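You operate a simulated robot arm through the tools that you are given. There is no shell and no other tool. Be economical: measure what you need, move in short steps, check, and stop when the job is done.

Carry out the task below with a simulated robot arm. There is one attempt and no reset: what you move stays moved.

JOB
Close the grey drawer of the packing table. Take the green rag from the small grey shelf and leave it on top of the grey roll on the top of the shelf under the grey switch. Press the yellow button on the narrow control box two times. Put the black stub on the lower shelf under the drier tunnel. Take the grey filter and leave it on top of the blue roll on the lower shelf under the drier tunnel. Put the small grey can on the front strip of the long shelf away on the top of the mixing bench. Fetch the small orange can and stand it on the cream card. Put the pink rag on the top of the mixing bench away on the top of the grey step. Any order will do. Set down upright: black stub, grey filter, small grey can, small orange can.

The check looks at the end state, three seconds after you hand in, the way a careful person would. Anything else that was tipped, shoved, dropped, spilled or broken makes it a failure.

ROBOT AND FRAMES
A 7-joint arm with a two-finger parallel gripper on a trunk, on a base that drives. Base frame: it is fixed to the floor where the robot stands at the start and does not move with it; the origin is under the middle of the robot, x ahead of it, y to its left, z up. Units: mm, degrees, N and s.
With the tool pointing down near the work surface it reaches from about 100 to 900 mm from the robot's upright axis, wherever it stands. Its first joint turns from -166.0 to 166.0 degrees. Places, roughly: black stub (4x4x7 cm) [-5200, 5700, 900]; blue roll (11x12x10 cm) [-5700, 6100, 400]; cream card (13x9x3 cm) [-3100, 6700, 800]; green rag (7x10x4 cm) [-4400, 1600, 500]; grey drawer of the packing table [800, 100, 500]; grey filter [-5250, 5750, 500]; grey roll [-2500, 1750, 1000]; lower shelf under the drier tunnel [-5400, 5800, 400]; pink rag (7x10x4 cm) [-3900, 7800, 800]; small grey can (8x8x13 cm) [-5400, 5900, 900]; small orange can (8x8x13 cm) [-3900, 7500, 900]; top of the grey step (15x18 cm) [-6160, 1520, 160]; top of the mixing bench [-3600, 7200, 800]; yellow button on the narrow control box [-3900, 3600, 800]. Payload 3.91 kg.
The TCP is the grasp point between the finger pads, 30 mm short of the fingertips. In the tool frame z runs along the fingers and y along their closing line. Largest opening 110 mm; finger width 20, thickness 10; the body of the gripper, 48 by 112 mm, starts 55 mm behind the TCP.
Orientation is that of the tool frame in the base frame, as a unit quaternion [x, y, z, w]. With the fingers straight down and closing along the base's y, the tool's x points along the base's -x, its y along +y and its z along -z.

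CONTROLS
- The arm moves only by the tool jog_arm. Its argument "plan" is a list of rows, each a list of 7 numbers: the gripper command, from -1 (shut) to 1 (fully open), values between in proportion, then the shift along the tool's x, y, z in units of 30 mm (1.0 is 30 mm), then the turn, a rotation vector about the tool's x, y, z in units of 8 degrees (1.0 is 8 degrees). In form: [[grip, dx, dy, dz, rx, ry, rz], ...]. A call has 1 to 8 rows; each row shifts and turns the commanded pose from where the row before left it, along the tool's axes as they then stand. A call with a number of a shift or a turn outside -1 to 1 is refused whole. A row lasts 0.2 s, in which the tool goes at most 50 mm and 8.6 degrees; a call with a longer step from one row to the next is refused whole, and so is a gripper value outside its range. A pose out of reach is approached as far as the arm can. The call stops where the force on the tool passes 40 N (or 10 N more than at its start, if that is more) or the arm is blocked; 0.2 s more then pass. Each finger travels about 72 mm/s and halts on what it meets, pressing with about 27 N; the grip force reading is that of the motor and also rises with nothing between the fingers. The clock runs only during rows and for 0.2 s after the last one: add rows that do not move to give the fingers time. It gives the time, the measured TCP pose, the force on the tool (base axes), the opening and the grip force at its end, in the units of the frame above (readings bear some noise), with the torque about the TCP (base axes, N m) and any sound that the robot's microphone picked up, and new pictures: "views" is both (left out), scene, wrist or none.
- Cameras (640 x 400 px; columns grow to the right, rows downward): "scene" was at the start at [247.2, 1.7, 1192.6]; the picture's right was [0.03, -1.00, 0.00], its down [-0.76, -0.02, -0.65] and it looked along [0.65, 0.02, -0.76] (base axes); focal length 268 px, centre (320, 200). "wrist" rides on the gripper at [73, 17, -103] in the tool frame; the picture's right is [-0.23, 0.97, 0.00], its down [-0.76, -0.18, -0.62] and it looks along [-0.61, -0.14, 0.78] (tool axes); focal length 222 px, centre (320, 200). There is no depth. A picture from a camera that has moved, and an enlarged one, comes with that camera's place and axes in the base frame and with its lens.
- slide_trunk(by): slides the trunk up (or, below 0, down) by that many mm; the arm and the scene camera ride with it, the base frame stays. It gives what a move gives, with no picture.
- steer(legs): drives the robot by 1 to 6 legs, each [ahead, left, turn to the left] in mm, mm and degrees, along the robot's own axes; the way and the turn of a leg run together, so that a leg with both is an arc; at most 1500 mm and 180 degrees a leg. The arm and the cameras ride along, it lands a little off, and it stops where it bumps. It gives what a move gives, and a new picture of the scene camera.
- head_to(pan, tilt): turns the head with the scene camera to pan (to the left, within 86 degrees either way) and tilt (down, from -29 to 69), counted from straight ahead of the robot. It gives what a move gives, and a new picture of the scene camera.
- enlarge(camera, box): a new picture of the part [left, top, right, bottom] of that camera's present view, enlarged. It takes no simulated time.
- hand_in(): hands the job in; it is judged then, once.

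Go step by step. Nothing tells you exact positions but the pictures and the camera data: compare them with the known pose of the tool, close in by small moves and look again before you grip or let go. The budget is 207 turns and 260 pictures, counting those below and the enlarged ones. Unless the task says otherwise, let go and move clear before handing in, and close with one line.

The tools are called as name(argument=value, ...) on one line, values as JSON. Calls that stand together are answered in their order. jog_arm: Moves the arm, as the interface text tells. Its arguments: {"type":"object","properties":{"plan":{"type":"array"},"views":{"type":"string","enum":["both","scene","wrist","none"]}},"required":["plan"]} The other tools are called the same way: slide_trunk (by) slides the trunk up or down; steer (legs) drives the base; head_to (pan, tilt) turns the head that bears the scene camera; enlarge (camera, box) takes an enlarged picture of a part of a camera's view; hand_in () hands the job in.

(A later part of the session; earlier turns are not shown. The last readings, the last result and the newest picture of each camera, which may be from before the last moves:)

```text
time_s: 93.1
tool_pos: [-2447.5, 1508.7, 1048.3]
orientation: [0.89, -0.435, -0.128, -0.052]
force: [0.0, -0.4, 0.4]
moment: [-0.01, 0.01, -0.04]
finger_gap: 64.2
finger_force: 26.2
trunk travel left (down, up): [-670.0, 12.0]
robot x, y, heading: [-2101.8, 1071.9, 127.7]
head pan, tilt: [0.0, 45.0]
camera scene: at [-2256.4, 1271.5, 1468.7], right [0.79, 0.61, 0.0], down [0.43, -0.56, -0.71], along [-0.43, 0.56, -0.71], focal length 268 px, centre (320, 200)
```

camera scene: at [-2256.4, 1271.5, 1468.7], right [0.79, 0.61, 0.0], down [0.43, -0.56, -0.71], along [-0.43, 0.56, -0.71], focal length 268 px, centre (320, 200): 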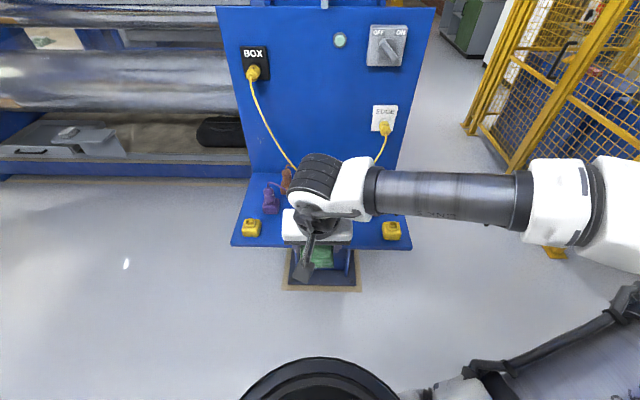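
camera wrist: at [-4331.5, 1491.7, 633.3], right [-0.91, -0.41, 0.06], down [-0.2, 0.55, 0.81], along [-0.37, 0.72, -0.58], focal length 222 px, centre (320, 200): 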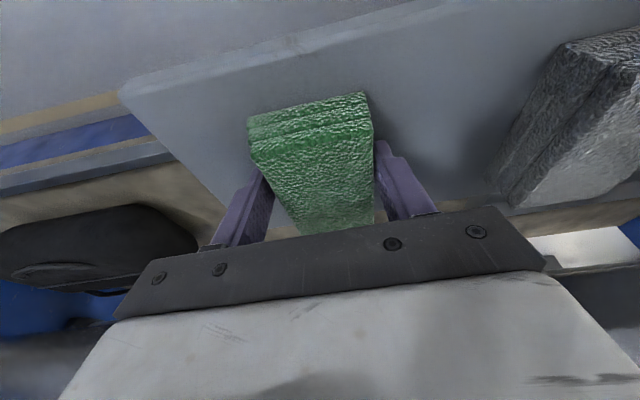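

The roll is hidden behind the arm here; checking with the wrist camera.

jog_arm(plan=[[-1, 0, 0, 0, 0, 0, 0]], views="wrist")

head_to(pan=-25, tilt=35)

```text
time_s: 93.5
tool_pos: [-2446.1, 1508.3, 1047.4]
orientation: [0.89, -0.434, -0.127, -0.05]
force: [-0.2, -0.2, -0.4]
moment: [0.02, 0.0, 0.02]
finger_gap: 64.2
finger_force: 27.4
trunk travel left (down, up): [-670.0, 12.0]
robot x, y, heading: [-2103.0, 1071.6, 127.6]
head pan, tilt: [0.0, 45.0]
camera wrist: at [-2397.7, 1421.5, 1127.5], right [-0.9, -0.43, 0.08], down [-0.2, 0.56, 0.8], along [-0.39, 0.71, -0.59], focal length 222 px, centre (320, 200)
```

wrist: 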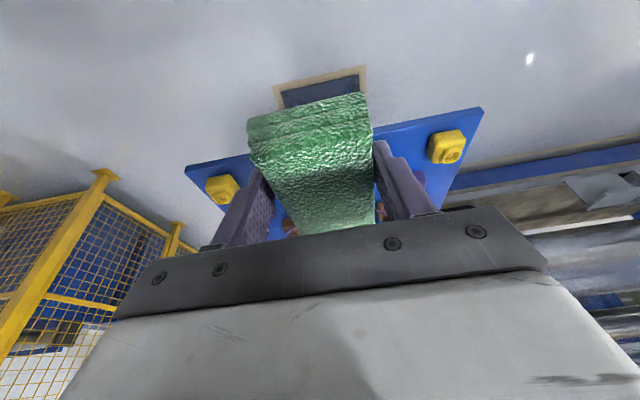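

```text
time_s: 94.4
tool_pos: [-2447.0, 1509.0, 1048.0]
orientation: [0.89, -0.435, -0.127, -0.052]
force: [-0.3, 0.2, -0.3]
moment: [0.01, 0.02, -0.02]
finger_gap: 64.3
finger_force: 27.1
trunk travel left (down, up): [-670.0, 12.0]
robot x, y, heading: [-2100.4, 1073.9, 127.6]
head pan, tilt: [-25.0, 35.0]
camera scene: at [-2226.3, 1293.0, 1483.5], right [0.98, 0.22, 0.0], down [0.13, -0.56, -0.82], along [-0.18, 0.8, -0.57], focal length 268 px, centre (320, 200)
```

scene: 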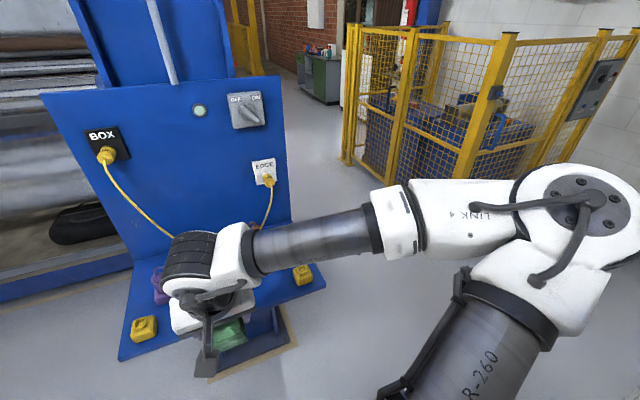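

I strafe right a little so that the head sees the roll past the arm.

steer(legs=[[0, -230, 0]])

head_to(pan=15, tilt=40)

```text
time_s: 96.8
tool_pos: [-2266.4, 1647.2, 1046.8]
orientation: [0.891, -0.433, -0.127, -0.052]
force: [-0.5, 0.7, 0.0]
moment: [-0.04, 0.01, 0.01]
finger_gap: 64.2
finger_force: 27.8
trunk travel left (down, up): [-670.0, 12.0]
robot x, y, heading: [-1923.3, 1208.7, 127.8]
head pan, tilt: [-25.0, 35.0]
camera scene: at [-2045.7, 1432.4, 1483.5], right [0.98, 0.22, 0.0], down [0.13, -0.56, -0.82], along [-0.18, 0.8, -0.57], focal length 268 px, centre (320, 200)
```

scene: 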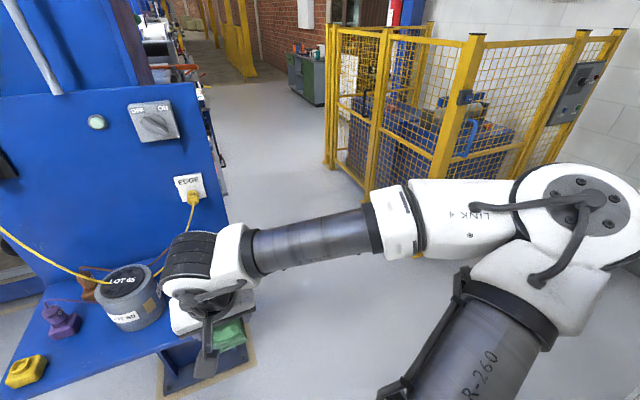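

```text
time_s: 97.8
tool_pos: [-2266.7, 1647.1, 1047.3]
orientation: [0.891, -0.434, -0.128, -0.051]
force: [0.0, -0.1, -0.8]
moment: [0.0, -0.01, 0.01]
finger_gap: 64.1
finger_force: 27.2
trunk travel left (down, up): [-670.0, 12.0]
robot x, y, heading: [-1922.3, 1211.8, 127.5]
head pan, tilt: [15.0, 40.0]
camera scene: at [-2094.3, 1397.8, 1476.0], right [0.61, 0.8, 0.0], down [0.51, -0.39, -0.77], along [-0.61, 0.46, -0.64], focal length 268 px, centre (320, 200)
```

scene: 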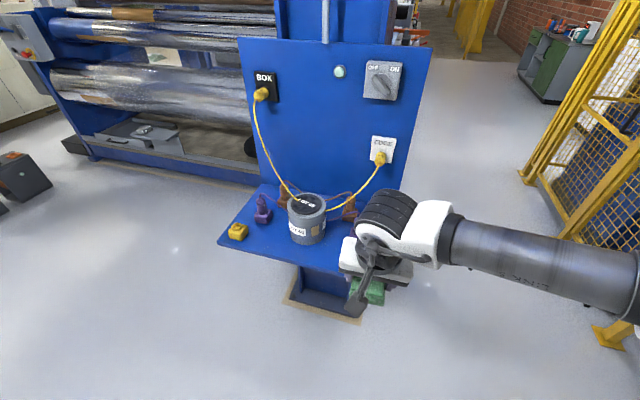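

The roll's top centre is at about (-2617, 1742, 939). I drive the rag over it (TCP goal about (-2606, 1728)).

steer(legs=[[0, 219, 0], [200, 0, 0]])

jog_arm(plan=[[-1, 0, 0, 0, 0, 0, 0]], views="wrist")

```text
time_s: 101.4
tool_pos: [-2565.3, 1671.3, 1047.6]
orientation: [0.89, -0.434, -0.126, -0.051]
force: [0.7, 0.2, -0.8]
moment: [0.01, -0.04, 0.01]
finger_gap: 64.2
finger_force: 27.3
trunk travel left (down, up): [-670.0, 12.0]
robot x, y, heading: [-2221.0, 1233.6, 127.7]
head pan, tilt: [15.0, 40.0]
camera scene: at [-2393.6, 1421.9, 1475.8], right [0.61, 0.8, 0.0], down [0.51, -0.39, -0.77], along [-0.61, 0.46, -0.64], focal length 268 px, centre (320, 200)
```

scene: 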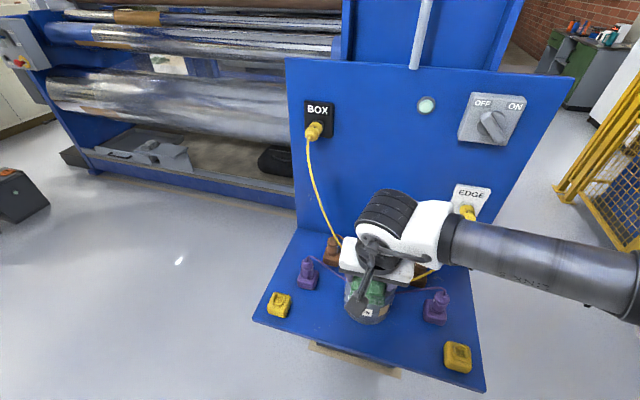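

```text
time_s: 101.8
tool_pos: [-2564.3, 1669.6, 1046.7]
orientation: [0.891, -0.434, -0.127, -0.051]
force: [0.4, 0.0, -0.4]
moment: [-0.03, -0.04, 0.0]
finger_gap: 64.2
finger_force: 26.9
trunk travel left (down, up): [-670.0, 12.0]
robot x, y, heading: [-2221.7, 1235.1, 127.7]
head pan, tilt: [15.0, 40.0]
camera wrist: at [-2516.5, 1583.8, 1127.3], right [-0.9, -0.43, 0.08], down [-0.2, 0.56, 0.8], along [-0.39, 0.71, -0.59], focal length 222 px, centre (320, 200)
```

wrist: 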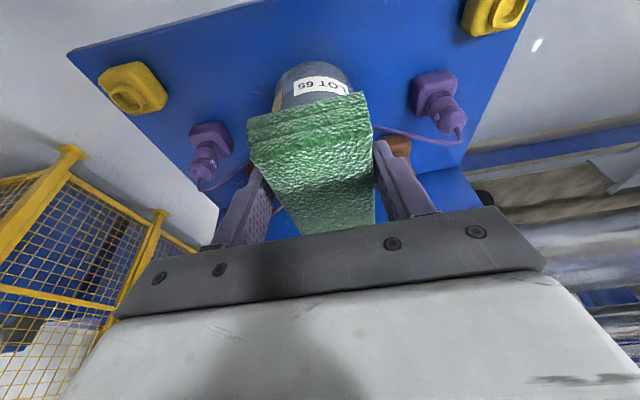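

steer(legs=[[71, -2, 0]])

slide_trunk(by=-55)

jog_arm(plan=[[-1, 0, 0, 0, 0, 0, 0]], views="wrist")

```text
time_s: 102.8
tool_pos: [-2607.1, 1727.7, 1047.2]
orientation: [0.89, -0.434, -0.128, -0.05]
force: [-0.1, -0.3, -0.2]
moment: [0.0, 0.0, 0.03]
finger_gap: 64.2
finger_force: 27.2
trunk travel left (down, up): [-670.0, 12.0]
robot x, y, heading: [-2266.1, 1294.4, 127.7]
head pan, tilt: [15.0, 40.0]
camera scene: at [-2435.4, 1480.0, 1475.7], right [0.61, 0.8, 0.0], down [0.51, -0.39, -0.77], along [-0.61, 0.46, -0.64], focal length 268 px, centre (320, 200)
```

scene: 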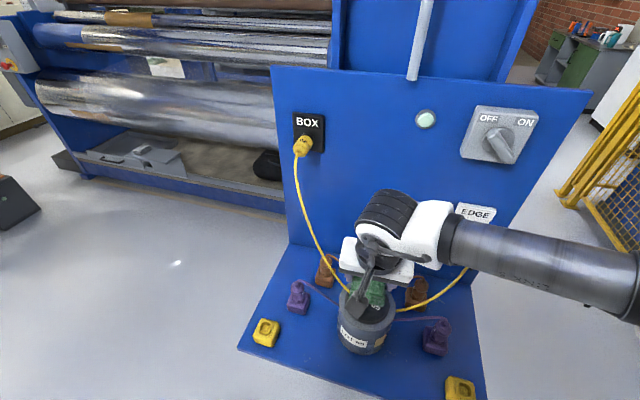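

```text
time_s: 103.8
tool_pos: [-2606.3, 1727.4, 992.9]
orientation: [0.89, -0.434, -0.127, -0.051]
force: [-0.3, 0.9, -0.1]
moment: [0.01, 0.01, -0.03]
finger_gap: 64.2
finger_force: 27.1
trunk travel left (down, up): [-615.0, 67.0]
robot x, y, heading: [-2263.4, 1291.0, 128.0]
head pan, tilt: [15.0, 40.0]
```

```text
time_s: 104.2
tool_pos: [-2607.7, 1728.3, 992.4]
orientation: [0.891, -0.434, -0.127, -0.051]
force: [0.7, 0.0, -0.1]
moment: [0.01, 0.02, -0.01]
finger_gap: 64.1
finger_force: 27.1
trunk travel left (down, up): [-615.0, 67.0]
robot x, y, heading: [-2260.1, 1293.3, 127.7]
head pan, tilt: [15.0, 40.0]
camera wrist: at [-2558.0, 1641.7, 1072.5], right [-0.9, -0.43, 0.08], down [-0.2, 0.56, 0.8], along [-0.39, 0.71, -0.59], focal length 222 px, centre (320, 200)
```

wrist: 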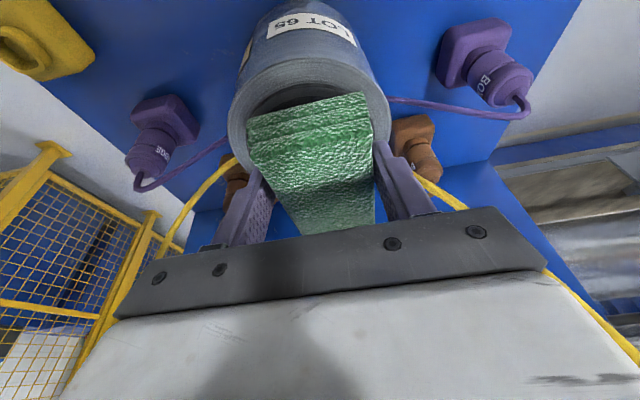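

slide_trunk(by=-17)

jog_arm(plan=[[-1, 0, 0, 0, 0, 0, 0]], views="wrist")

```text
time_s: 104.8
tool_pos: [-2607.7, 1727.4, 979.2]
orientation: [0.89, -0.433, -0.131, -0.052]
force: [-1.5, 0.0, 33.9]
moment: [0.4, -0.36, -0.02]
finger_gap: 64.6
finger_force: 26.9
trunk travel left (down, up): [-598.0, 84.0]
robot x, y, heading: [-2262.2, 1291.5, 127.7]
head pan, tilt: [15.0, 40.0]
```

```text
time_s: 105.2
tool_pos: [-2606.4, 1729.0, 977.9]
orientation: [0.89, -0.433, -0.131, -0.052]
force: [-6.3, 3.3, 41.2]
moment: [0.65, -0.48, 0.09]
finger_gap: 64.4
finger_force: 27.4
trunk travel left (down, up): [-598.0, 84.0]
robot x, y, heading: [-2264.5, 1296.5, 127.5]
head pan, tilt: [15.0, 40.0]
camera wrist: at [-2557.9, 1641.2, 1057.5], right [-0.9, -0.43, 0.08], down [-0.19, 0.56, 0.81], along [-0.39, 0.71, -0.59], focal length 222 px, centre (320, 200)
```

wrist: 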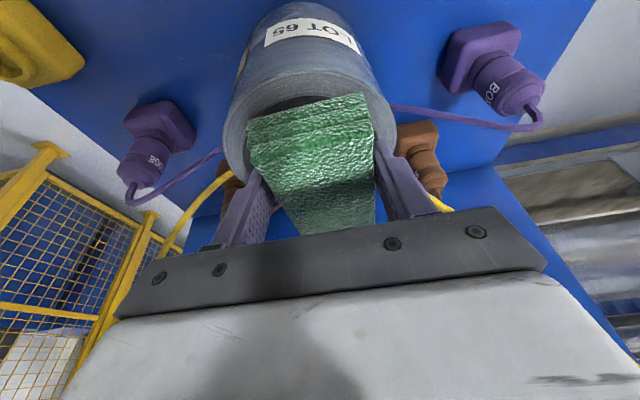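

Contact. I relieve by 3 mm, then open and rise.

slide_trunk(by=4)

jog_arm(plan=[[-0.4, 0, 0, 0, 0, 0, 0], [0, 0, 0, 0, 0, 0, 0], [0.5, 0, 0, 0, 0, 0, 0], [0.8, 0, 0, 0, 0, 0, 0], [1, 0, 0, 0, 0, 0, 0]], views="wrist")

slide_trunk(by=80)

steer(legs=[[-400, 0, 0]])

```text
time_s: 105.7
tool_pos: [-2605.7, 1726.8, 978.7]
orientation: [0.89, -0.434, -0.126, -0.05]
force: [-1.2, 0.0, 8.2]
moment: [0.46, 0.2, 0.08]
finger_gap: 64.6
finger_force: 26.8
trunk travel left (down, up): [-602.0, 80.0]
robot x, y, heading: [-2263.9, 1294.6, 127.5]
head pan, tilt: [15.0, 40.0]
```

```text
time_s: 106.9
tool_pos: [-2607.4, 1727.2, 979.8]
orientation: [0.891, -0.434, -0.128, -0.05]
force: [-0.3, 0.0, 0.2]
moment: [-0.02, 0.02, -0.01]
finger_gap: 110.0
finger_force: 0.1
trunk travel left (down, up): [-602.0, 80.0]
robot x, y, heading: [-2258.3, 1296.9, 127.8]
head pan, tilt: [15.0, 40.0]
camera wrist: at [-2558.0, 1641.7, 1059.4], right [-0.9, -0.43, 0.08], down [-0.2, 0.56, 0.8], along [-0.39, 0.71, -0.59], focal length 222 px, centre (320, 200)
```

wrist: 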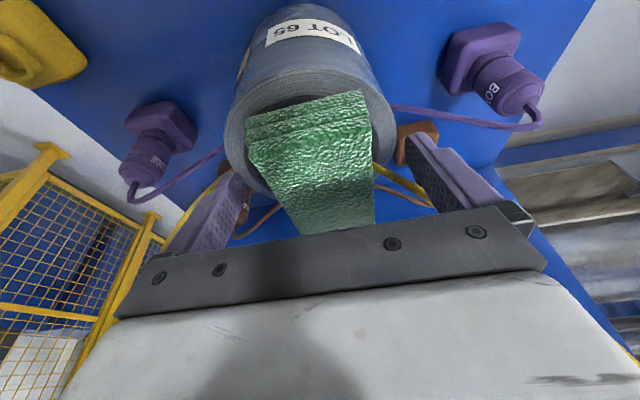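

```text
time_s: 108.1
tool_pos: [-2607.4, 1727.9, 1059.5]
orientation: [0.89, -0.434, -0.127, -0.051]
force: [0.3, 0.2, -0.6]
moment: [-0.04, -0.02, 0.03]
finger_gap: 109.9
finger_force: 0.0
trunk travel left (down, up): [-682.0, 0.0]
robot x, y, heading: [-2261.9, 1295.1, 127.6]
head pan, tilt: [15.0, 40.0]
```

```text
time_s: 110.6
tool_pos: [-2356.7, 1408.3, 1060.9]
orientation: [0.889, -0.437, -0.129, -0.051]
force: [-1.1, 0.1, -0.3]
moment: [-0.01, 0.02, 0.04]
finger_gap: 109.9
finger_force: 0.1
trunk travel left (down, up): [-682.0, 0.0]
robot x, y, heading: [-2016.9, 971.3, 127.3]
head pan, tilt: [15.0, 40.0]
camera scene: at [-2186.4, 1157.8, 1488.1], right [0.61, 0.79, 0.0], down [0.51, -0.39, -0.77], along [-0.61, 0.47, -0.64], focal length 268 px, centre (320, 200)
```

scene: 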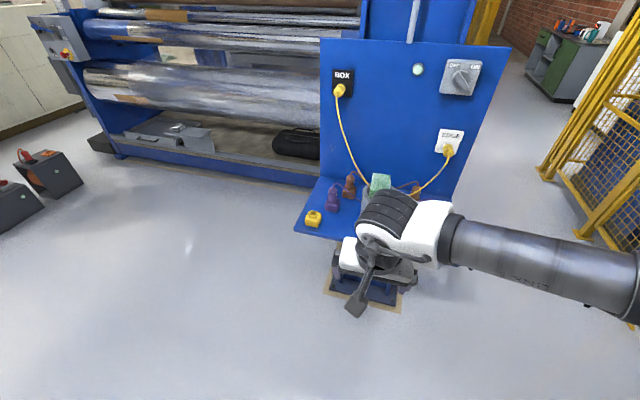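

The rag sits on the roll. Next I go around the column into the aisle towards the control box at (-3900, 3600).

steer(legs=[[0, 0, -27], [493, -257, 0], [1100, 0, 0]])

head_to(pan=40, tilt=25)

```text
time_s: 120.5
tool_pos: [-2137.1, 3145.5, 1058.4]
orientation: [0.759, -0.636, -0.112, -0.081]
force: [0.3, -0.2, 0.1]
moment: [0.0, 0.02, 0.01]
finger_gap: 109.9
finger_force: 0.1
trunk travel left (down, up): [-682.0, 0.0]
robot x, y, heading: [-2040.1, 2597.0, 99.4]
head pan, tilt: [15.0, 40.0]
camera scene: at [-2102.0, 2844.5, 1487.9], right [0.91, 0.42, 0.0], down [0.27, -0.58, -0.77], along [-0.32, 0.7, -0.64], focal length 268 px, centre (320, 200)
```

scene: 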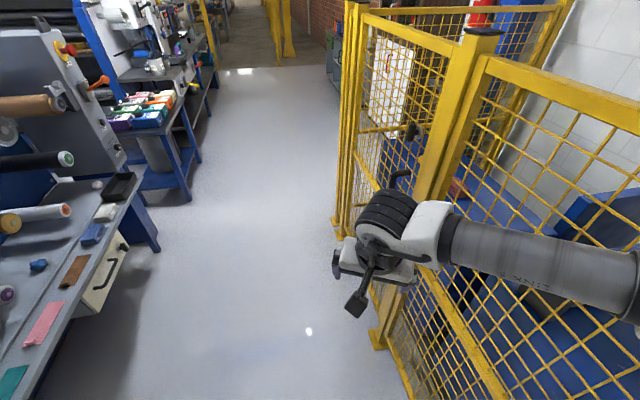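

```text
time_s: 121.4
tool_pos: [-2136.9, 3145.4, 1059.6]
orientation: [0.759, -0.637, -0.111, -0.081]
force: [-0.1, -0.7, 0.2]
moment: [0.0, 0.01, 0.02]
finger_gap: 110.0
finger_force: 0.0
trunk travel left (down, up): [-682.0, 0.0]
robot x, y, heading: [-2039.4, 2597.3, 99.6]
head pan, tilt: [40.0, 25.0]
camera scene: at [-2136.7, 2826.7, 1511.3], right [0.65, 0.76, 0.0], down [0.32, -0.27, -0.91], along [-0.69, 0.59, -0.42], focal length 268 px, centre (320, 200)
```

scene: 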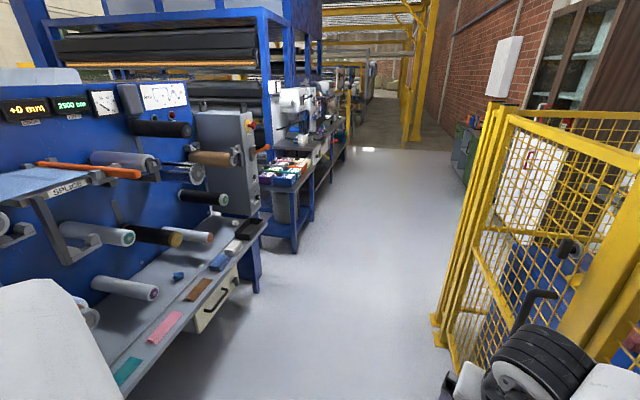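

enlarge(camera="scene", box=[180, 80, 340, 180])

```text
4.00 times, centred on (260, 130) of scene
camera zoom: at [-2136.7, 2826.7, 1511.3], right [0.65, 0.76, 0.0], down [0.32, -0.27, -0.91], along [-0.69, 0.59, -0.42], focal length 1072 px, centre (560, 480)
```

zoom: 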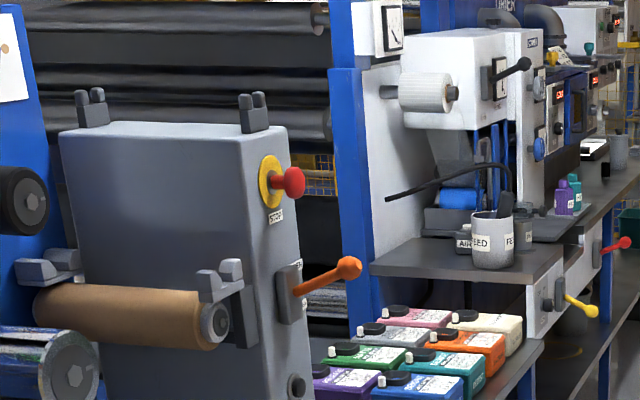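

I go down the aisle, keeping a bit to its left, then look for the box.

steer(legs=[[0, 0, 28], [500, 130, 0], [500, 0, 0]])

head_to(pan=60, tilt=35)

```text
time_s: 128.4
tool_pos: [-3086.0, 3762.0, 1059.5]
orientation: [0.887, -0.441, -0.127, -0.052]
force: [0.2, -0.8, -0.1]
moment: [0.02, 0.04, -0.02]
finger_gap: 110.1
finger_force: 0.1
trunk travel left (down, up): [-682.0, 0.0]
robot x, y, heading: [-2749.5, 3319.3, 126.7]
head pan, tilt: [40.0, 25.0]
camera scene: at [-2941.7, 3478.4, 1511.2], right [0.23, 0.97, 0.0], down [0.41, -0.1, -0.91], along [-0.88, 0.21, -0.42], focal length 268 px, centre (320, 200)
```

scene: 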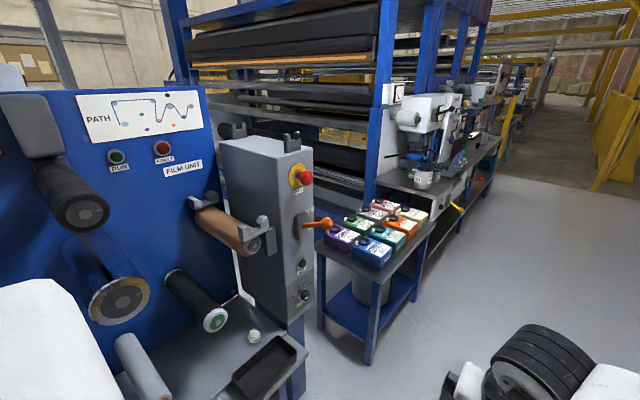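

```text
time_s: 129.2
tool_pos: [-3086.6, 3762.0, 1058.9]
orientation: [0.887, -0.441, -0.127, -0.052]
force: [-0.4, 0.0, -1.0]
moment: [0.02, 0.02, -0.01]
finger_gap: 110.1
finger_force: 0.1
trunk travel left (down, up): [-682.0, 0.0]
robot x, y, heading: [-2750.9, 3317.7, 126.8]
head pan, tilt: [60.0, 35.0]
camera scene: at [-2939.2, 3446.6, 1495.6], right [-0.11, 0.99, 0.0], down [0.57, 0.07, -0.82], along [-0.81, -0.09, -0.57], focal length 268 px, centre (320, 200)
```

scene: 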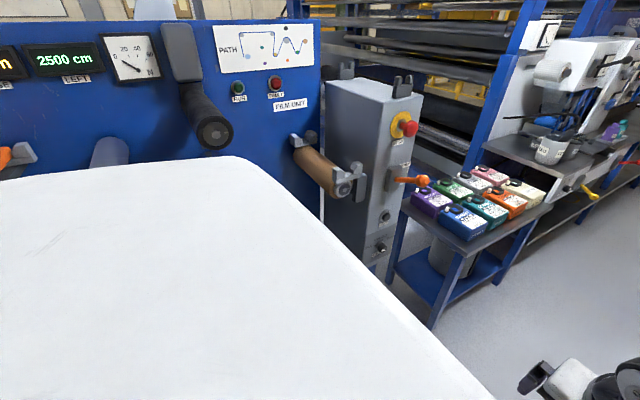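

enlarge(camera="scene", box=[330, 80, 458, 280])

```text
2.00 times, centred on (394, 180) of scene
camera zoom: at [-2939.2, 3446.6, 1495.6], right [-0.11, 0.99, 0.0], down [0.57, 0.07, -0.82], along [-0.81, -0.09, -0.57], focal length 536 px, centre (172, 240)
```

zoom: 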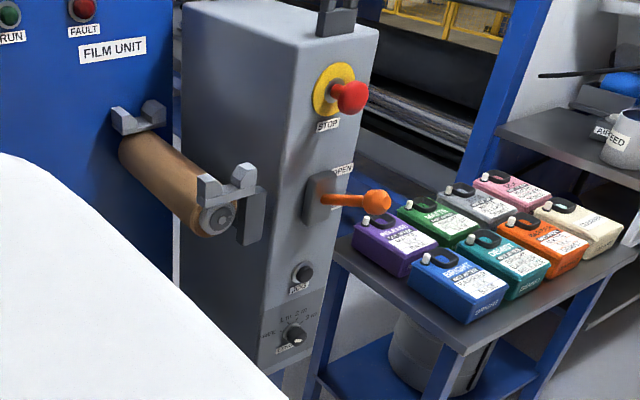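

enlarge(camera="scene", box=[368, 190, 408, 265])

```text
5.33 times, centred on (388, 228) of scene
camera zoom: at [-2939.2, 3446.6, 1495.6], right [-0.11, 0.99, 0.0], down [0.57, 0.07, -0.82], along [-0.81, -0.09, -0.57], focal length 1430 px, centre (-43, 53)
```

zoom: 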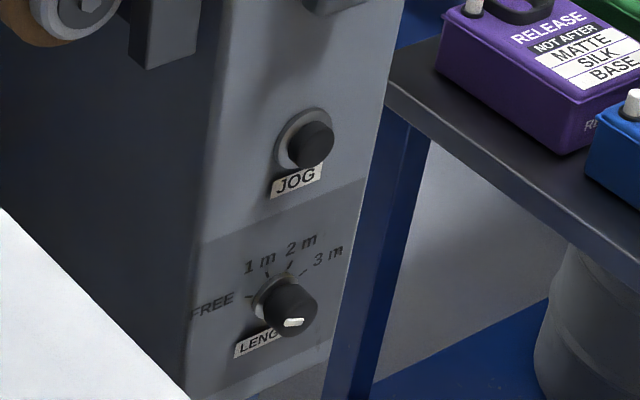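

The JOG button is black, so the yellow one may be on the box's other side. I move further down the aisle and look back.

steer(legs=[[700, 0, 0]])

head_to(pan=86, tilt=30)

```text
time_s: 133.1
tool_pos: [-3512.3, 4324.1, 1058.4]
orientation: [0.888, -0.439, -0.126, -0.051]
force: [-0.2, -1.1, 0.0]
moment: [-0.02, 0.01, 0.03]
finger_gap: 110.0
finger_force: 0.0
trunk travel left (down, up): [-682.0, 0.0]
robot x, y, heading: [-3170.6, 3880.8, 127.1]
head pan, tilt: [60.0, 35.0]
camera scene: at [-3362.8, 4009.3, 1495.5], right [-0.12, 0.99, 0.0], down [0.57, 0.07, -0.82], along [-0.81, -0.1, -0.57], focal length 268 px, centre (320, 200)
```

scene: 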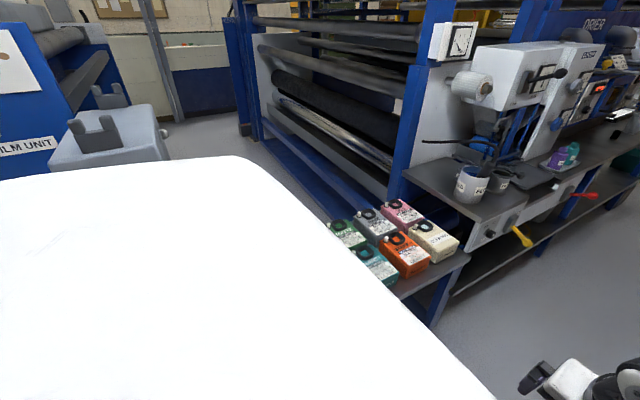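

```text
time_s: 134.0
tool_pos: [-3510.6, 4322.0, 1059.4]
orientation: [0.888, -0.438, -0.127, -0.05]
force: [-0.2, 0.5, 0.0]
moment: [0.0, 0.02, 0.02]
finger_gap: 109.9
finger_force: 0.0
trunk travel left (down, up): [-682.0, 0.0]
robot x, y, heading: [-3170.7, 3883.4, 126.9]
head pan, tilt: [85.9, 30.0]
camera scene: at [-3351.1, 3970.6, 1503.3], right [-0.54, 0.84, 0.0], down [0.42, 0.27, -0.87], along [-0.73, -0.47, -0.5], focal length 268 px, centre (320, 200)
```

scene: 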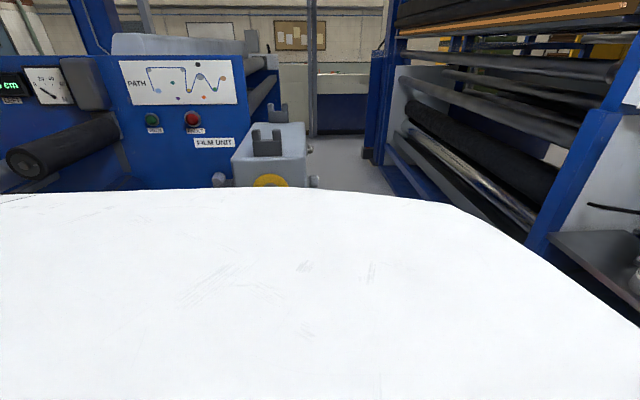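

steer(legs=[[450, -80, 0], [0, 0, 60]])

head_to(pan=55, tilt=30)

```text
time_s: 139.4
tool_pos: [-3931.2, 4230.6, 1057.9]
orientation: [0.989, 0.054, -0.136, 0.018]
force: [0.4, -0.6, 1.7]
moment: [0.0, -0.01, -0.01]
finger_gap: 110.1
finger_force: 0.1
trunk travel left (down, up): [-682.0, 0.0]
robot x, y, heading: [-3382.5, 4292.1, -174.3]
head pan, tilt: [85.9, 30.0]
camera scene: at [-3547.1, 4185.3, 1503.3], right [-1.0, -0.03, 0.0], down [-0.01, 0.5, -0.87], along [0.03, -0.87, -0.5], focal length 268 px, centre (320, 200)
```

scene: 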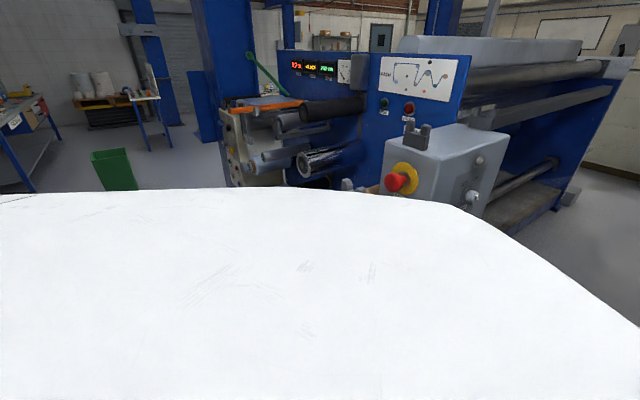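

```text
time_s: 140.4
tool_pos: [-3931.3, 4231.5, 1059.3]
orientation: [0.989, 0.053, -0.136, 0.018]
force: [-1.0, 0.0, 0.3]
moment: [0.03, -0.03, 0.0]
finger_gap: 109.9
finger_force: 0.1
trunk travel left (down, up): [-682.0, 0.0]
robot x, y, heading: [-3380.5, 4293.3, -174.2]
head pan, tilt: [55.0, 30.0]
camera scene: at [-3593.9, 4196.9, 1503.4], right [-0.87, 0.49, 0.0], down [0.24, 0.44, -0.87], along [-0.42, -0.76, -0.5], focal length 268 px, centre (320, 200)
```

scene: 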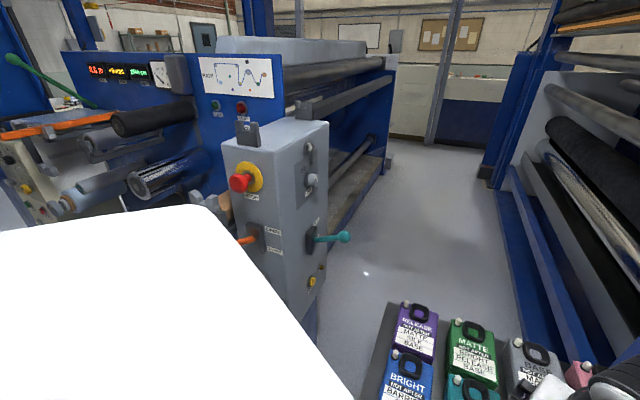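

Here is the box's far side with a yellow item low on it. Zooming in.

enlarge(camera="scene", box=[270, 210, 366, 310])

```text
4.00 times, centred on (318, 260) of scene
camera zoom: at [-3593.9, 4196.9, 1503.4], right [-0.87, 0.49, 0.0], down [0.24, 0.44, -0.87], along [-0.42, -0.76, -0.5], focal length 1072 px, centre (328, -40)
```

zoom: 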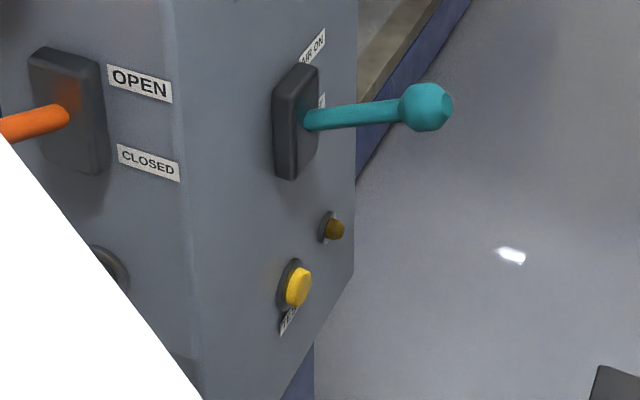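

The yellow button is on the box's far face at about (-3891, 3609, 800), with a teal lever above it. I need a sideways-leaning tool; I test how far the wrist can roll.

jog_arm(plan=[[-1, 0, 0, 0, 1, 0, 0], [-1, 0, 0, 0, 1, 0, 0], [-1, 0, 0, 0, 1, 0, 0], [-1, 0, 0, 0, 1, 0, 0], [-1, 0, 0, 0, 1, 0, 0], [-1, 0, 0, 0, 0, 0, 0]], views="scene")

```text
time_s: 141.8
tool_pos: [-3930.6, 4231.2, 1059.7]
orientation: [0.935, 0.003, -0.146, -0.323]
force: [-0.4, 0.7, 0.4]
moment: [-0.03, 0.01, 0.03]
finger_gap: 0.0
finger_force: 27.0
trunk travel left (down, up): [-682.0, 0.0]
robot x, y, heading: [-3380.6, 4295.2, -174.3]
head pan, tilt: [55.0, 30.0]
camera scene: at [-3593.6, 4197.3, 1503.4], right [-0.87, 0.49, 0.0], down [0.24, 0.44, -0.87], along [-0.42, -0.76, -0.5], focal length 268 px, centre (320, 200)
```

scene: 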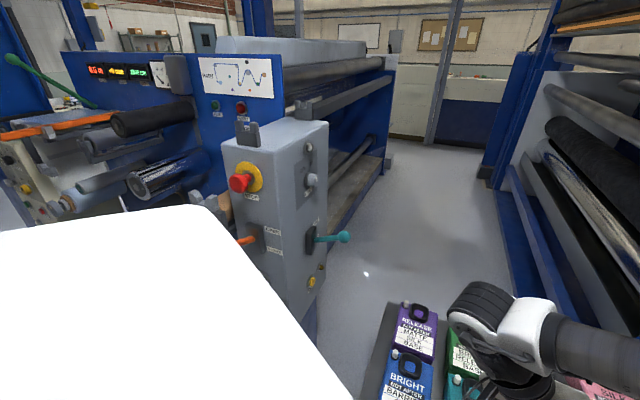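

Sideways roll is free. I roll the tool the other way (tip to my left), then stand facing the machine so that pressing is a move to my left.

jog_arm(plan=[[-1, 0, 0, 0, -1, 0, 0], [-1, 0, 0, 0, -1, 0, 0], [-1, 0, 0, 0, -1, 0, 0], [-1, 0, 0, 0, -1, 0, 0], [-1, 0, 0, 0, -1, 0, 0], [-1, 0, 0, 0, -1, 0, 0], [-1, 0, 0, 0, -1, 0, 0], [-1, 0, 0, 0, -1, 0, 0]], views="none")

jog_arm(plan=[[-1, 0, 0, 0, -1, 0, 0], [-1, 0, 0, 0, -1, 0, 0], [-1, 0, 0, 0, -1, 0, 0], [-1, 0, 0, 0, 0, 0, 0]], views="none")

steer(legs=[[0, 0, 31.2]])

head_to(pan=20, tilt=40)

```text
time_s: 143.6
tool_pos: [-3931.9, 4230.9, 1060.3]
orientation: [0.964, 0.081, -0.123, 0.224]
force: [1.0, 0.4, 0.2]
moment: [-0.03, -0.01, -0.01]
finger_gap: 0.0
finger_force: 26.6
trunk travel left (down, up): [-682.0, 0.0]
robot x, y, heading: [-3381.0, 4293.8, -174.1]
head pan, tilt: [55.0, 30.0]
```

```text
time_s: 144.6
tool_pos: [-3931.1, 4231.4, 1060.1]
orientation: [0.896, 0.104, -0.103, 0.419]
force: [0.7, 0.0, 0.5]
moment: [0.02, 0.02, 0.02]
finger_gap: 0.0
finger_force: 26.7
trunk travel left (down, up): [-682.0, 0.0]
robot x, y, heading: [-3378.2, 4293.1, -174.6]
head pan, tilt: [55.0, 30.0]
```

```text
time_s: 146.5
tool_pos: [-3819.9, 3957.6, 1058.9]
orientation: [0.836, 0.34, 0.013, 0.43]
force: [-0.2, -0.5, 0.3]
moment: [0.03, 0.02, -0.01]
finger_gap: 0.0
finger_force: 26.5
trunk travel left (down, up): [-682.0, 0.0]
robot x, y, heading: [-3378.9, 4292.8, -143.1]
head pan, tilt: [55.0, 30.0]
camera scene: at [-3514.2, 4100.7, 1503.3], right [-1.0, -0.03, 0.0], down [-0.01, 0.5, -0.87], along [0.03, -0.87, -0.5], focal length 268 px, centre (320, 200)
```

scene: 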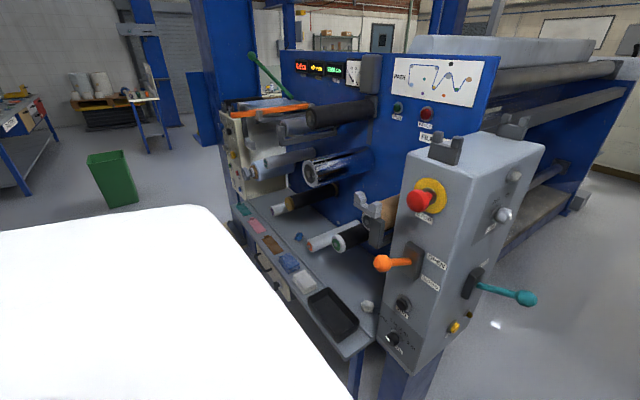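

```text
time_s: 147.5
tool_pos: [-3820.6, 3956.7, 1058.5]
orientation: [0.836, 0.339, 0.013, 0.431]
force: [-0.3, 0.5, 0.0]
moment: [-0.02, 0.01, -0.01]
finger_gap: 0.0
finger_force: 27.4
trunk travel left (down, up): [-682.0, 0.0]
robot x, y, heading: [-3382.4, 4289.8, -143.4]
head pan, tilt: [20.0, 40.0]
camera scene: at [-3563.6, 4120.3, 1488.0], right [-0.84, 0.55, 0.0], down [0.35, 0.54, -0.77], along [-0.42, -0.64, -0.64], focal length 268 px, centre (320, 200)
```

scene: 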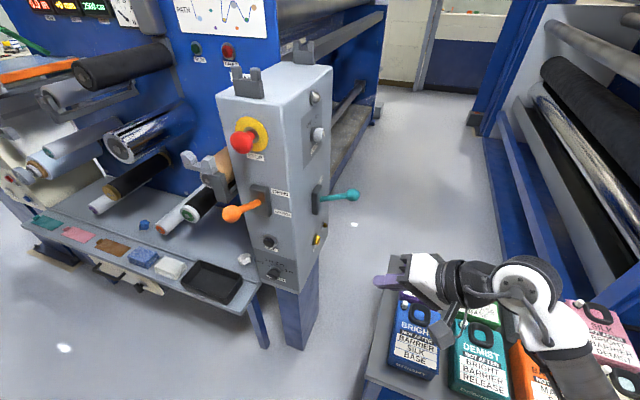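

Triangulating from three views, the button is at about (-3928, 3540, 716). I drive so the tool is beside it, then lower the trunk.

steer(legs=[[231, 0, 0], [0, 185, 0]])

slide_trunk(by=-323)

jog_arm(plan=[[-1, 0, 0, 0, 0, 0, 0]], views="both")

```text
time_s: 149.3
tool_pos: [-3985.4, 3829.7, 1059.3]
orientation: [0.836, 0.34, 0.014, 0.431]
force: [-0.1, -0.4, 0.0]
moment: [-0.01, -0.04, -0.03]
finger_gap: 0.0
finger_force: 26.8
trunk travel left (down, up): [-682.0, 0.0]
robot x, y, heading: [-3542.4, 4169.9, -142.7]
head pan, tilt: [20.0, 40.0]
stopped in leg 1: the robot was blocked; the commanded pose is now the measured one
camera scene: at [-3728.4, 3993.9, 1488.1], right [-0.84, 0.55, 0.0], down [0.35, 0.54, -0.77], along [-0.42, -0.64, -0.64], focal length 268 px, centre (320, 200)
```

scene: 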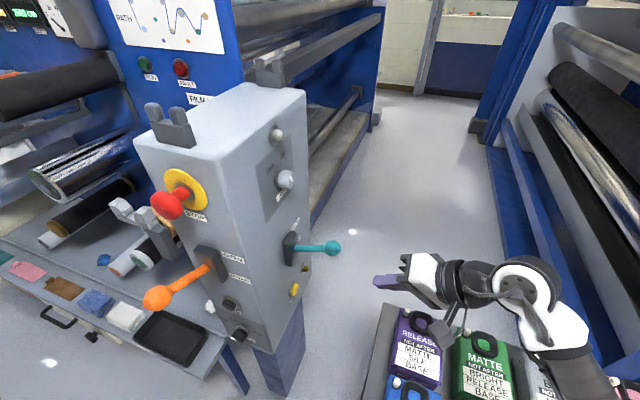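

```text
time_s: 152.5
tool_pos: [-3981.1, 3832.0, 750.5]
orientation: [0.839, 0.349, -0.003, 0.418]
force: [-0.3, 0.2, 0.3]
moment: [-0.01, -0.02, 0.02]
finger_gap: 0.0
finger_force: 27.0
trunk travel left (down, up): [-359.0, 323.0]
robot x, y, heading: [-3542.6, 4166.2, -143.0]
head pan, tilt: [20.0, 40.0]
```

```text
time_s: 152.9
tool_pos: [-3982.4, 3831.2, 749.3]
orientation: [0.839, 0.347, -0.002, 0.418]
force: [-0.7, 0.1, 0.1]
moment: [-0.04, 0.0, -0.02]
finger_gap: 0.1
finger_force: 26.6
trunk travel left (down, up): [-359.0, 323.0]
robot x, y, heading: [-3544.9, 4169.3, -143.1]
head pan, tilt: [20.0, 40.0]
camera scene: at [-3716.0, 3991.6, 1170.3], right [-0.84, 0.55, 0.01], down [0.34, 0.54, -0.77], along [-0.43, -0.64, -0.64], focal length 268 px, centre (320, 200)
camera wrist: at [-3946.6, 3938.2, 807.1], right [0.4, -0.53, 0.75], down [-0.86, 0.07, 0.51], along [-0.32, -0.84, -0.43], focal length 222 px, centre (320, 200)
```

scene: 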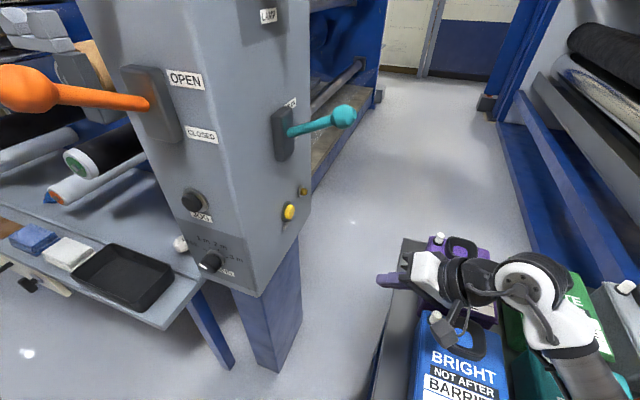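
wrist: 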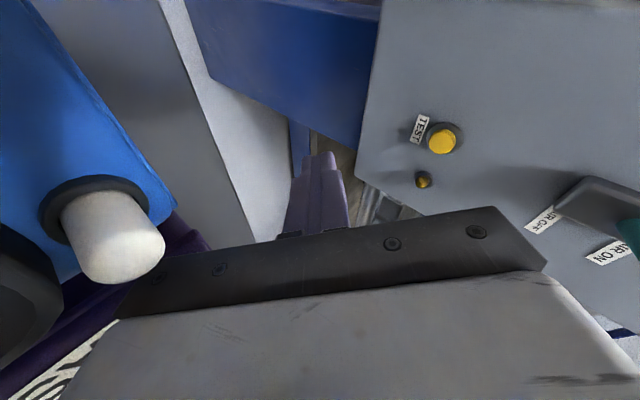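

The base was blocked early, so the tool came down over the bottles. I raise the trunk at once and check them.

slide_trunk(by=200)

head_to(pan=0, tilt=50)

```text
time_s: 155.1
tool_pos: [-3983.7, 3828.0, 935.7]
orientation: [0.835, 0.341, 0.014, 0.431]
force: [-0.2, -0.4, 0.1]
moment: [-0.02, -0.03, 0.0]
finger_gap: 0.0
finger_force: 27.0
trunk travel left (down, up): [-559.0, 123.0]
robot x, y, heading: [-3545.9, 4164.9, -143.1]
head pan, tilt: [20.0, 40.0]
```

```text
time_s: 155.9
tool_pos: [-3985.2, 3828.6, 935.7]
orientation: [0.836, 0.34, 0.013, 0.43]
force: [-0.4, -0.3, 0.6]
moment: [0.04, -0.03, 0.0]
finger_gap: 0.0
finger_force: 27.3
trunk travel left (down, up): [-559.0, 123.0]
robot x, y, heading: [-3548.4, 4167.4, -143.3]
head pan, tilt: [0.0, 50.0]
camera scene: at [-3743.2, 4017.6, 1350.9], right [-0.6, 0.8, 0.0], down [0.61, 0.46, -0.64], along [-0.51, -0.39, -0.77], focal length 268 px, centre (320, 200)
```

scene: 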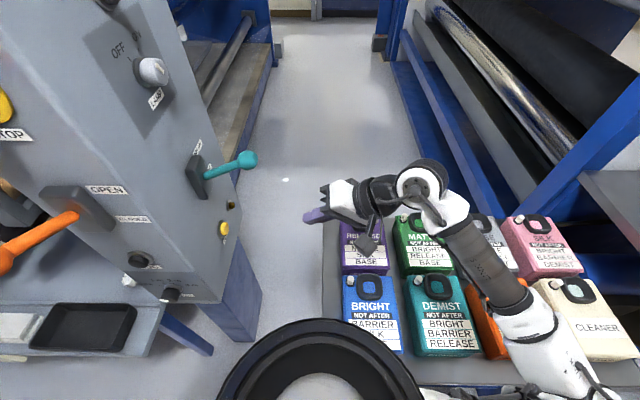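

The bottles look undisturbed. Now I sidestep left toward the gap beside the box.

steer(legs=[[0, 185, 0]])

jog_arm(plan=[[-1, 0, 0, 0, 0, 0, 0]], views="wrist")

```text
time_s: 158.0
tool_pos: [-3871.6, 3678.0, 937.4]
orientation: [0.836, 0.341, 0.014, 0.431]
force: [-0.2, 0.2, 0.7]
moment: [-0.01, -0.03, 0.01]
finger_gap: 0.0
finger_force: 27.4
trunk travel left (down, up): [-559.0, 123.0]
robot x, y, heading: [-3430.9, 4014.9, -143.1]
head pan, tilt: [0.0, 50.0]
camera scene: at [-3630.2, 3867.4, 1350.8], right [-0.6, 0.8, 0.0], down [0.61, 0.46, -0.64], along [-0.51, -0.39, -0.77], focal length 268 px, centre (320, 200)
```

scene: 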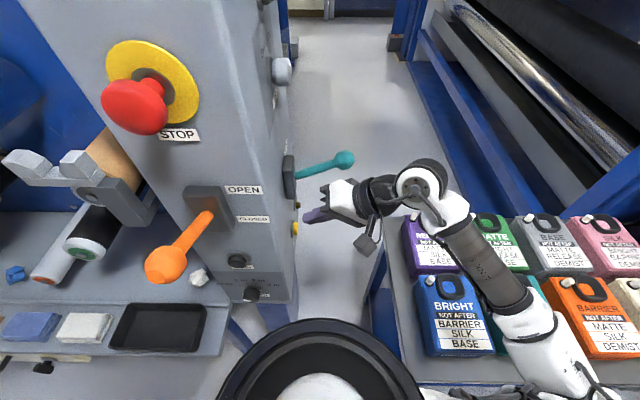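

```text
time_s: 158.4
tool_pos: [-3871.4, 3677.6, 935.6]
orientation: [0.835, 0.34, 0.014, 0.432]
force: [0.4, -0.3, -0.2]
moment: [0.0, -0.01, -0.06]
finger_gap: 0.1
finger_force: 26.9
trunk travel left (down, up): [-559.0, 123.0]
robot x, y, heading: [-3439.0, 4015.7, -143.0]
head pan, tilt: [0.0, 50.0]
camera wrist: at [-3839.2, 3786.9, 993.8], right [0.37, -0.52, 0.77], down [-0.88, 0.07, 0.47], along [-0.3, -0.85, -0.43], focal length 222 px, centre (320, 200)
```

wrist: 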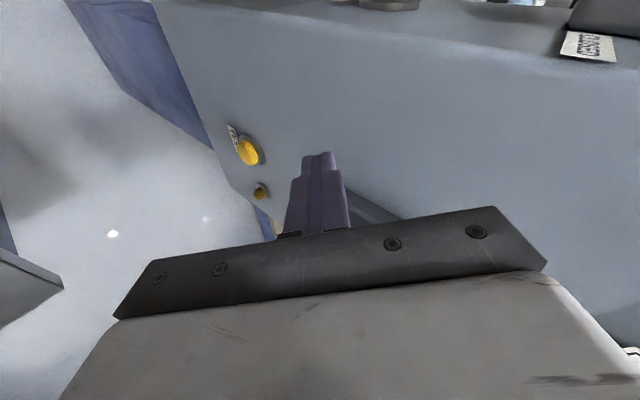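

Wrist triangulation puts the button at (-3906, 3586, 763). I lower to its level and move the tip in front of it.

slide_trunk(by=-154)

jog_arm(plan=[[-1, 0, 0, 0, 0, 0, 0]], views="both")

```text
time_s: 160.2
tool_pos: [-3871.0, 3679.1, 782.3]
orientation: [0.836, 0.341, 0.014, 0.43]
force: [-0.6, 0.3, 0.2]
moment: [0.02, 0.03, 0.01]
finger_gap: 0.0
finger_force: 26.9
trunk travel left (down, up): [-405.0, 277.0]
robot x, y, heading: [-3433.2, 4018.1, -143.1]
head pan, tilt: [0.0, 50.0]
```

```text
time_s: 160.6
tool_pos: [-3871.2, 3678.4, 781.7]
orientation: [0.836, 0.341, 0.014, 0.431]
force: [0.6, 0.1, 0.1]
moment: [0.01, -0.01, 0.03]
finger_gap: 0.2
finger_force: 27.1
trunk travel left (down, up): [-405.0, 277.0]
robot x, y, heading: [-3432.8, 4014.9, -142.7]
head pan, tilt: [0.0, 50.0]
camera scene: at [-3630.4, 3867.6, 1196.8], right [-0.6, 0.8, 0.0], down [0.61, 0.46, -0.64], along [-0.51, -0.39, -0.77], focal length 268 px, centre (320, 200)
camera wrist: at [-3839.2, 3786.9, 839.8], right [0.37, -0.52, 0.77], down [-0.88, 0.07, 0.47], along [-0.3, -0.85, -0.43], focal length 222 px, centre (320, 200)
```

scene: 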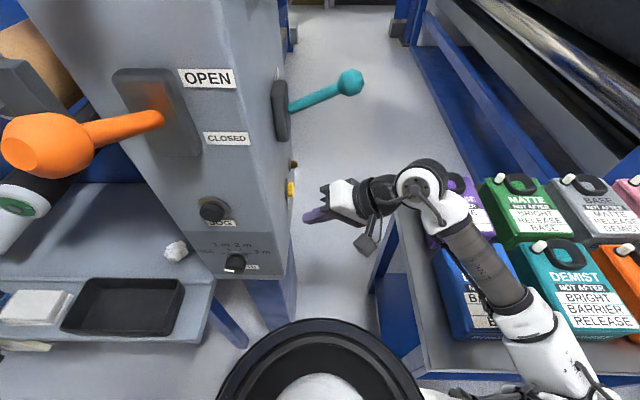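
wrist: 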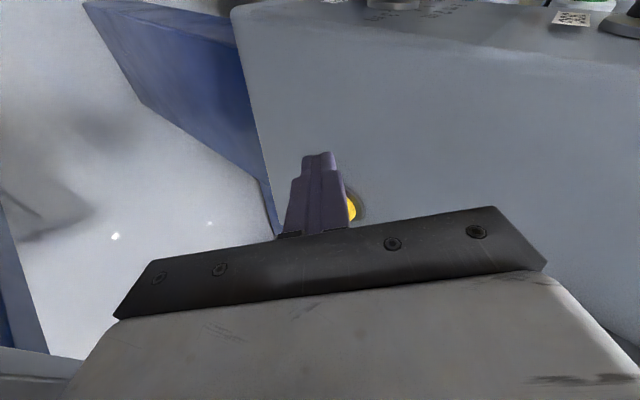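

jog_arm(plan=[[-1, -0.83, -0.32, 0, 0, 0, 0], [-1, -0.83, -0.32, 0, 0, 0, 0], [-1, -0.83, -0.32, 0, 0, 0, 0], [-1, 0, 0, 0, 0, 0, 0]], views="both")

```text
time_s: 161.6
tool_pos: [-3945.3, 3647.3, 785.8]
orientation: [0.836, 0.341, 0.01, 0.429]
force: [0.9, -0.4, 0.6]
moment: [-0.01, -0.02, 0.0]
finger_gap: 0.0
finger_force: 27.5
trunk travel left (down, up): [-405.0, 277.0]
robot x, y, heading: [-3434.5, 4017.7, -142.8]
head pan, tilt: [0.0, 50.0]
camera scene: at [-3627.3, 3868.7, 1198.4], right [-0.6, 0.8, 0.0], down [0.61, 0.46, -0.65], along [-0.52, -0.39, -0.76], focal length 268 px, centre (320, 200)
camera wrist: at [-3912.6, 3756.2, 842.6], right [0.37, -0.52, 0.77], down [-0.88, 0.07, 0.47], along [-0.3, -0.85, -0.43], focal length 222 px, centre (320, 200)
```

scene: 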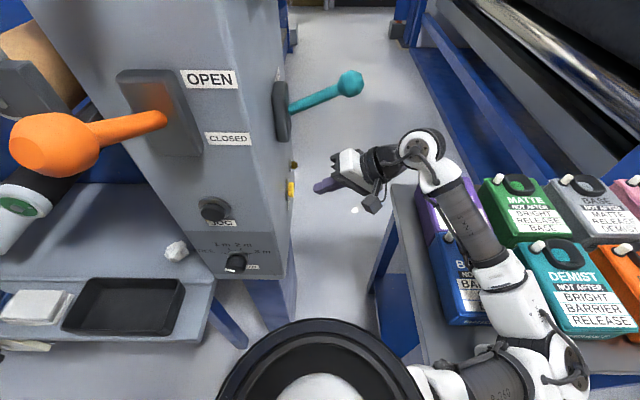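
wrist: 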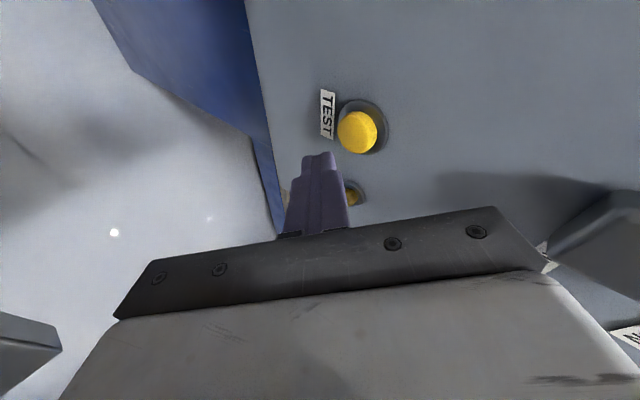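

The tip is aligned 50 mm in front of the button. I advance and press gently.

jog_arm(plan=[[-1, 0, 0.65, 0.76, 0, 0, 0], [-1, 0, 0.16, 0.19, 0, 0, 0], [-1, 0, 0.11, 0.125, 0, 0, 0], [-1, 0, 0.11, 0.125, 0, 0, 0]], views="wrist")

```text
time_s: 162.6
tool_pos: [-3914.4, 3611.6, 789.1]
orientation: [0.837, 0.343, 0.006, 0.427]
force: [-1.3, 0.3, 0.7]
moment: [-0.03, 0.03, -0.04]
finger_gap: 0.1
finger_force: 26.6
trunk travel left (down, up): [-405.0, 277.0]
robot x, y, heading: [-3433.0, 4016.8, -143.2]
head pan, tilt: [0.0, 50.0]
camera wrist: at [-3881.2, 3720.4, 844.9], right [0.38, -0.52, 0.76], down [-0.87, 0.07, 0.48], along [-0.31, -0.85, -0.43], focal length 222 px, centre (320, 200)
```

wrist: 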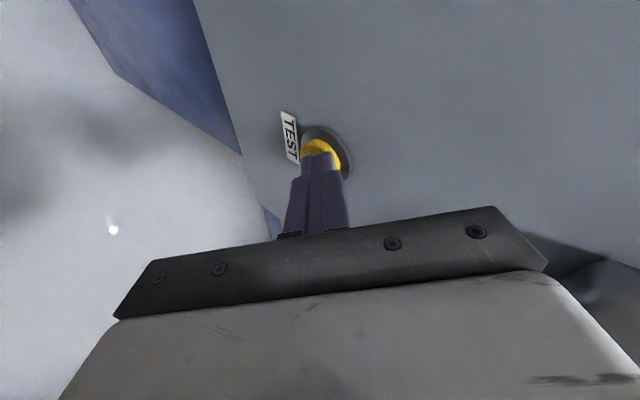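

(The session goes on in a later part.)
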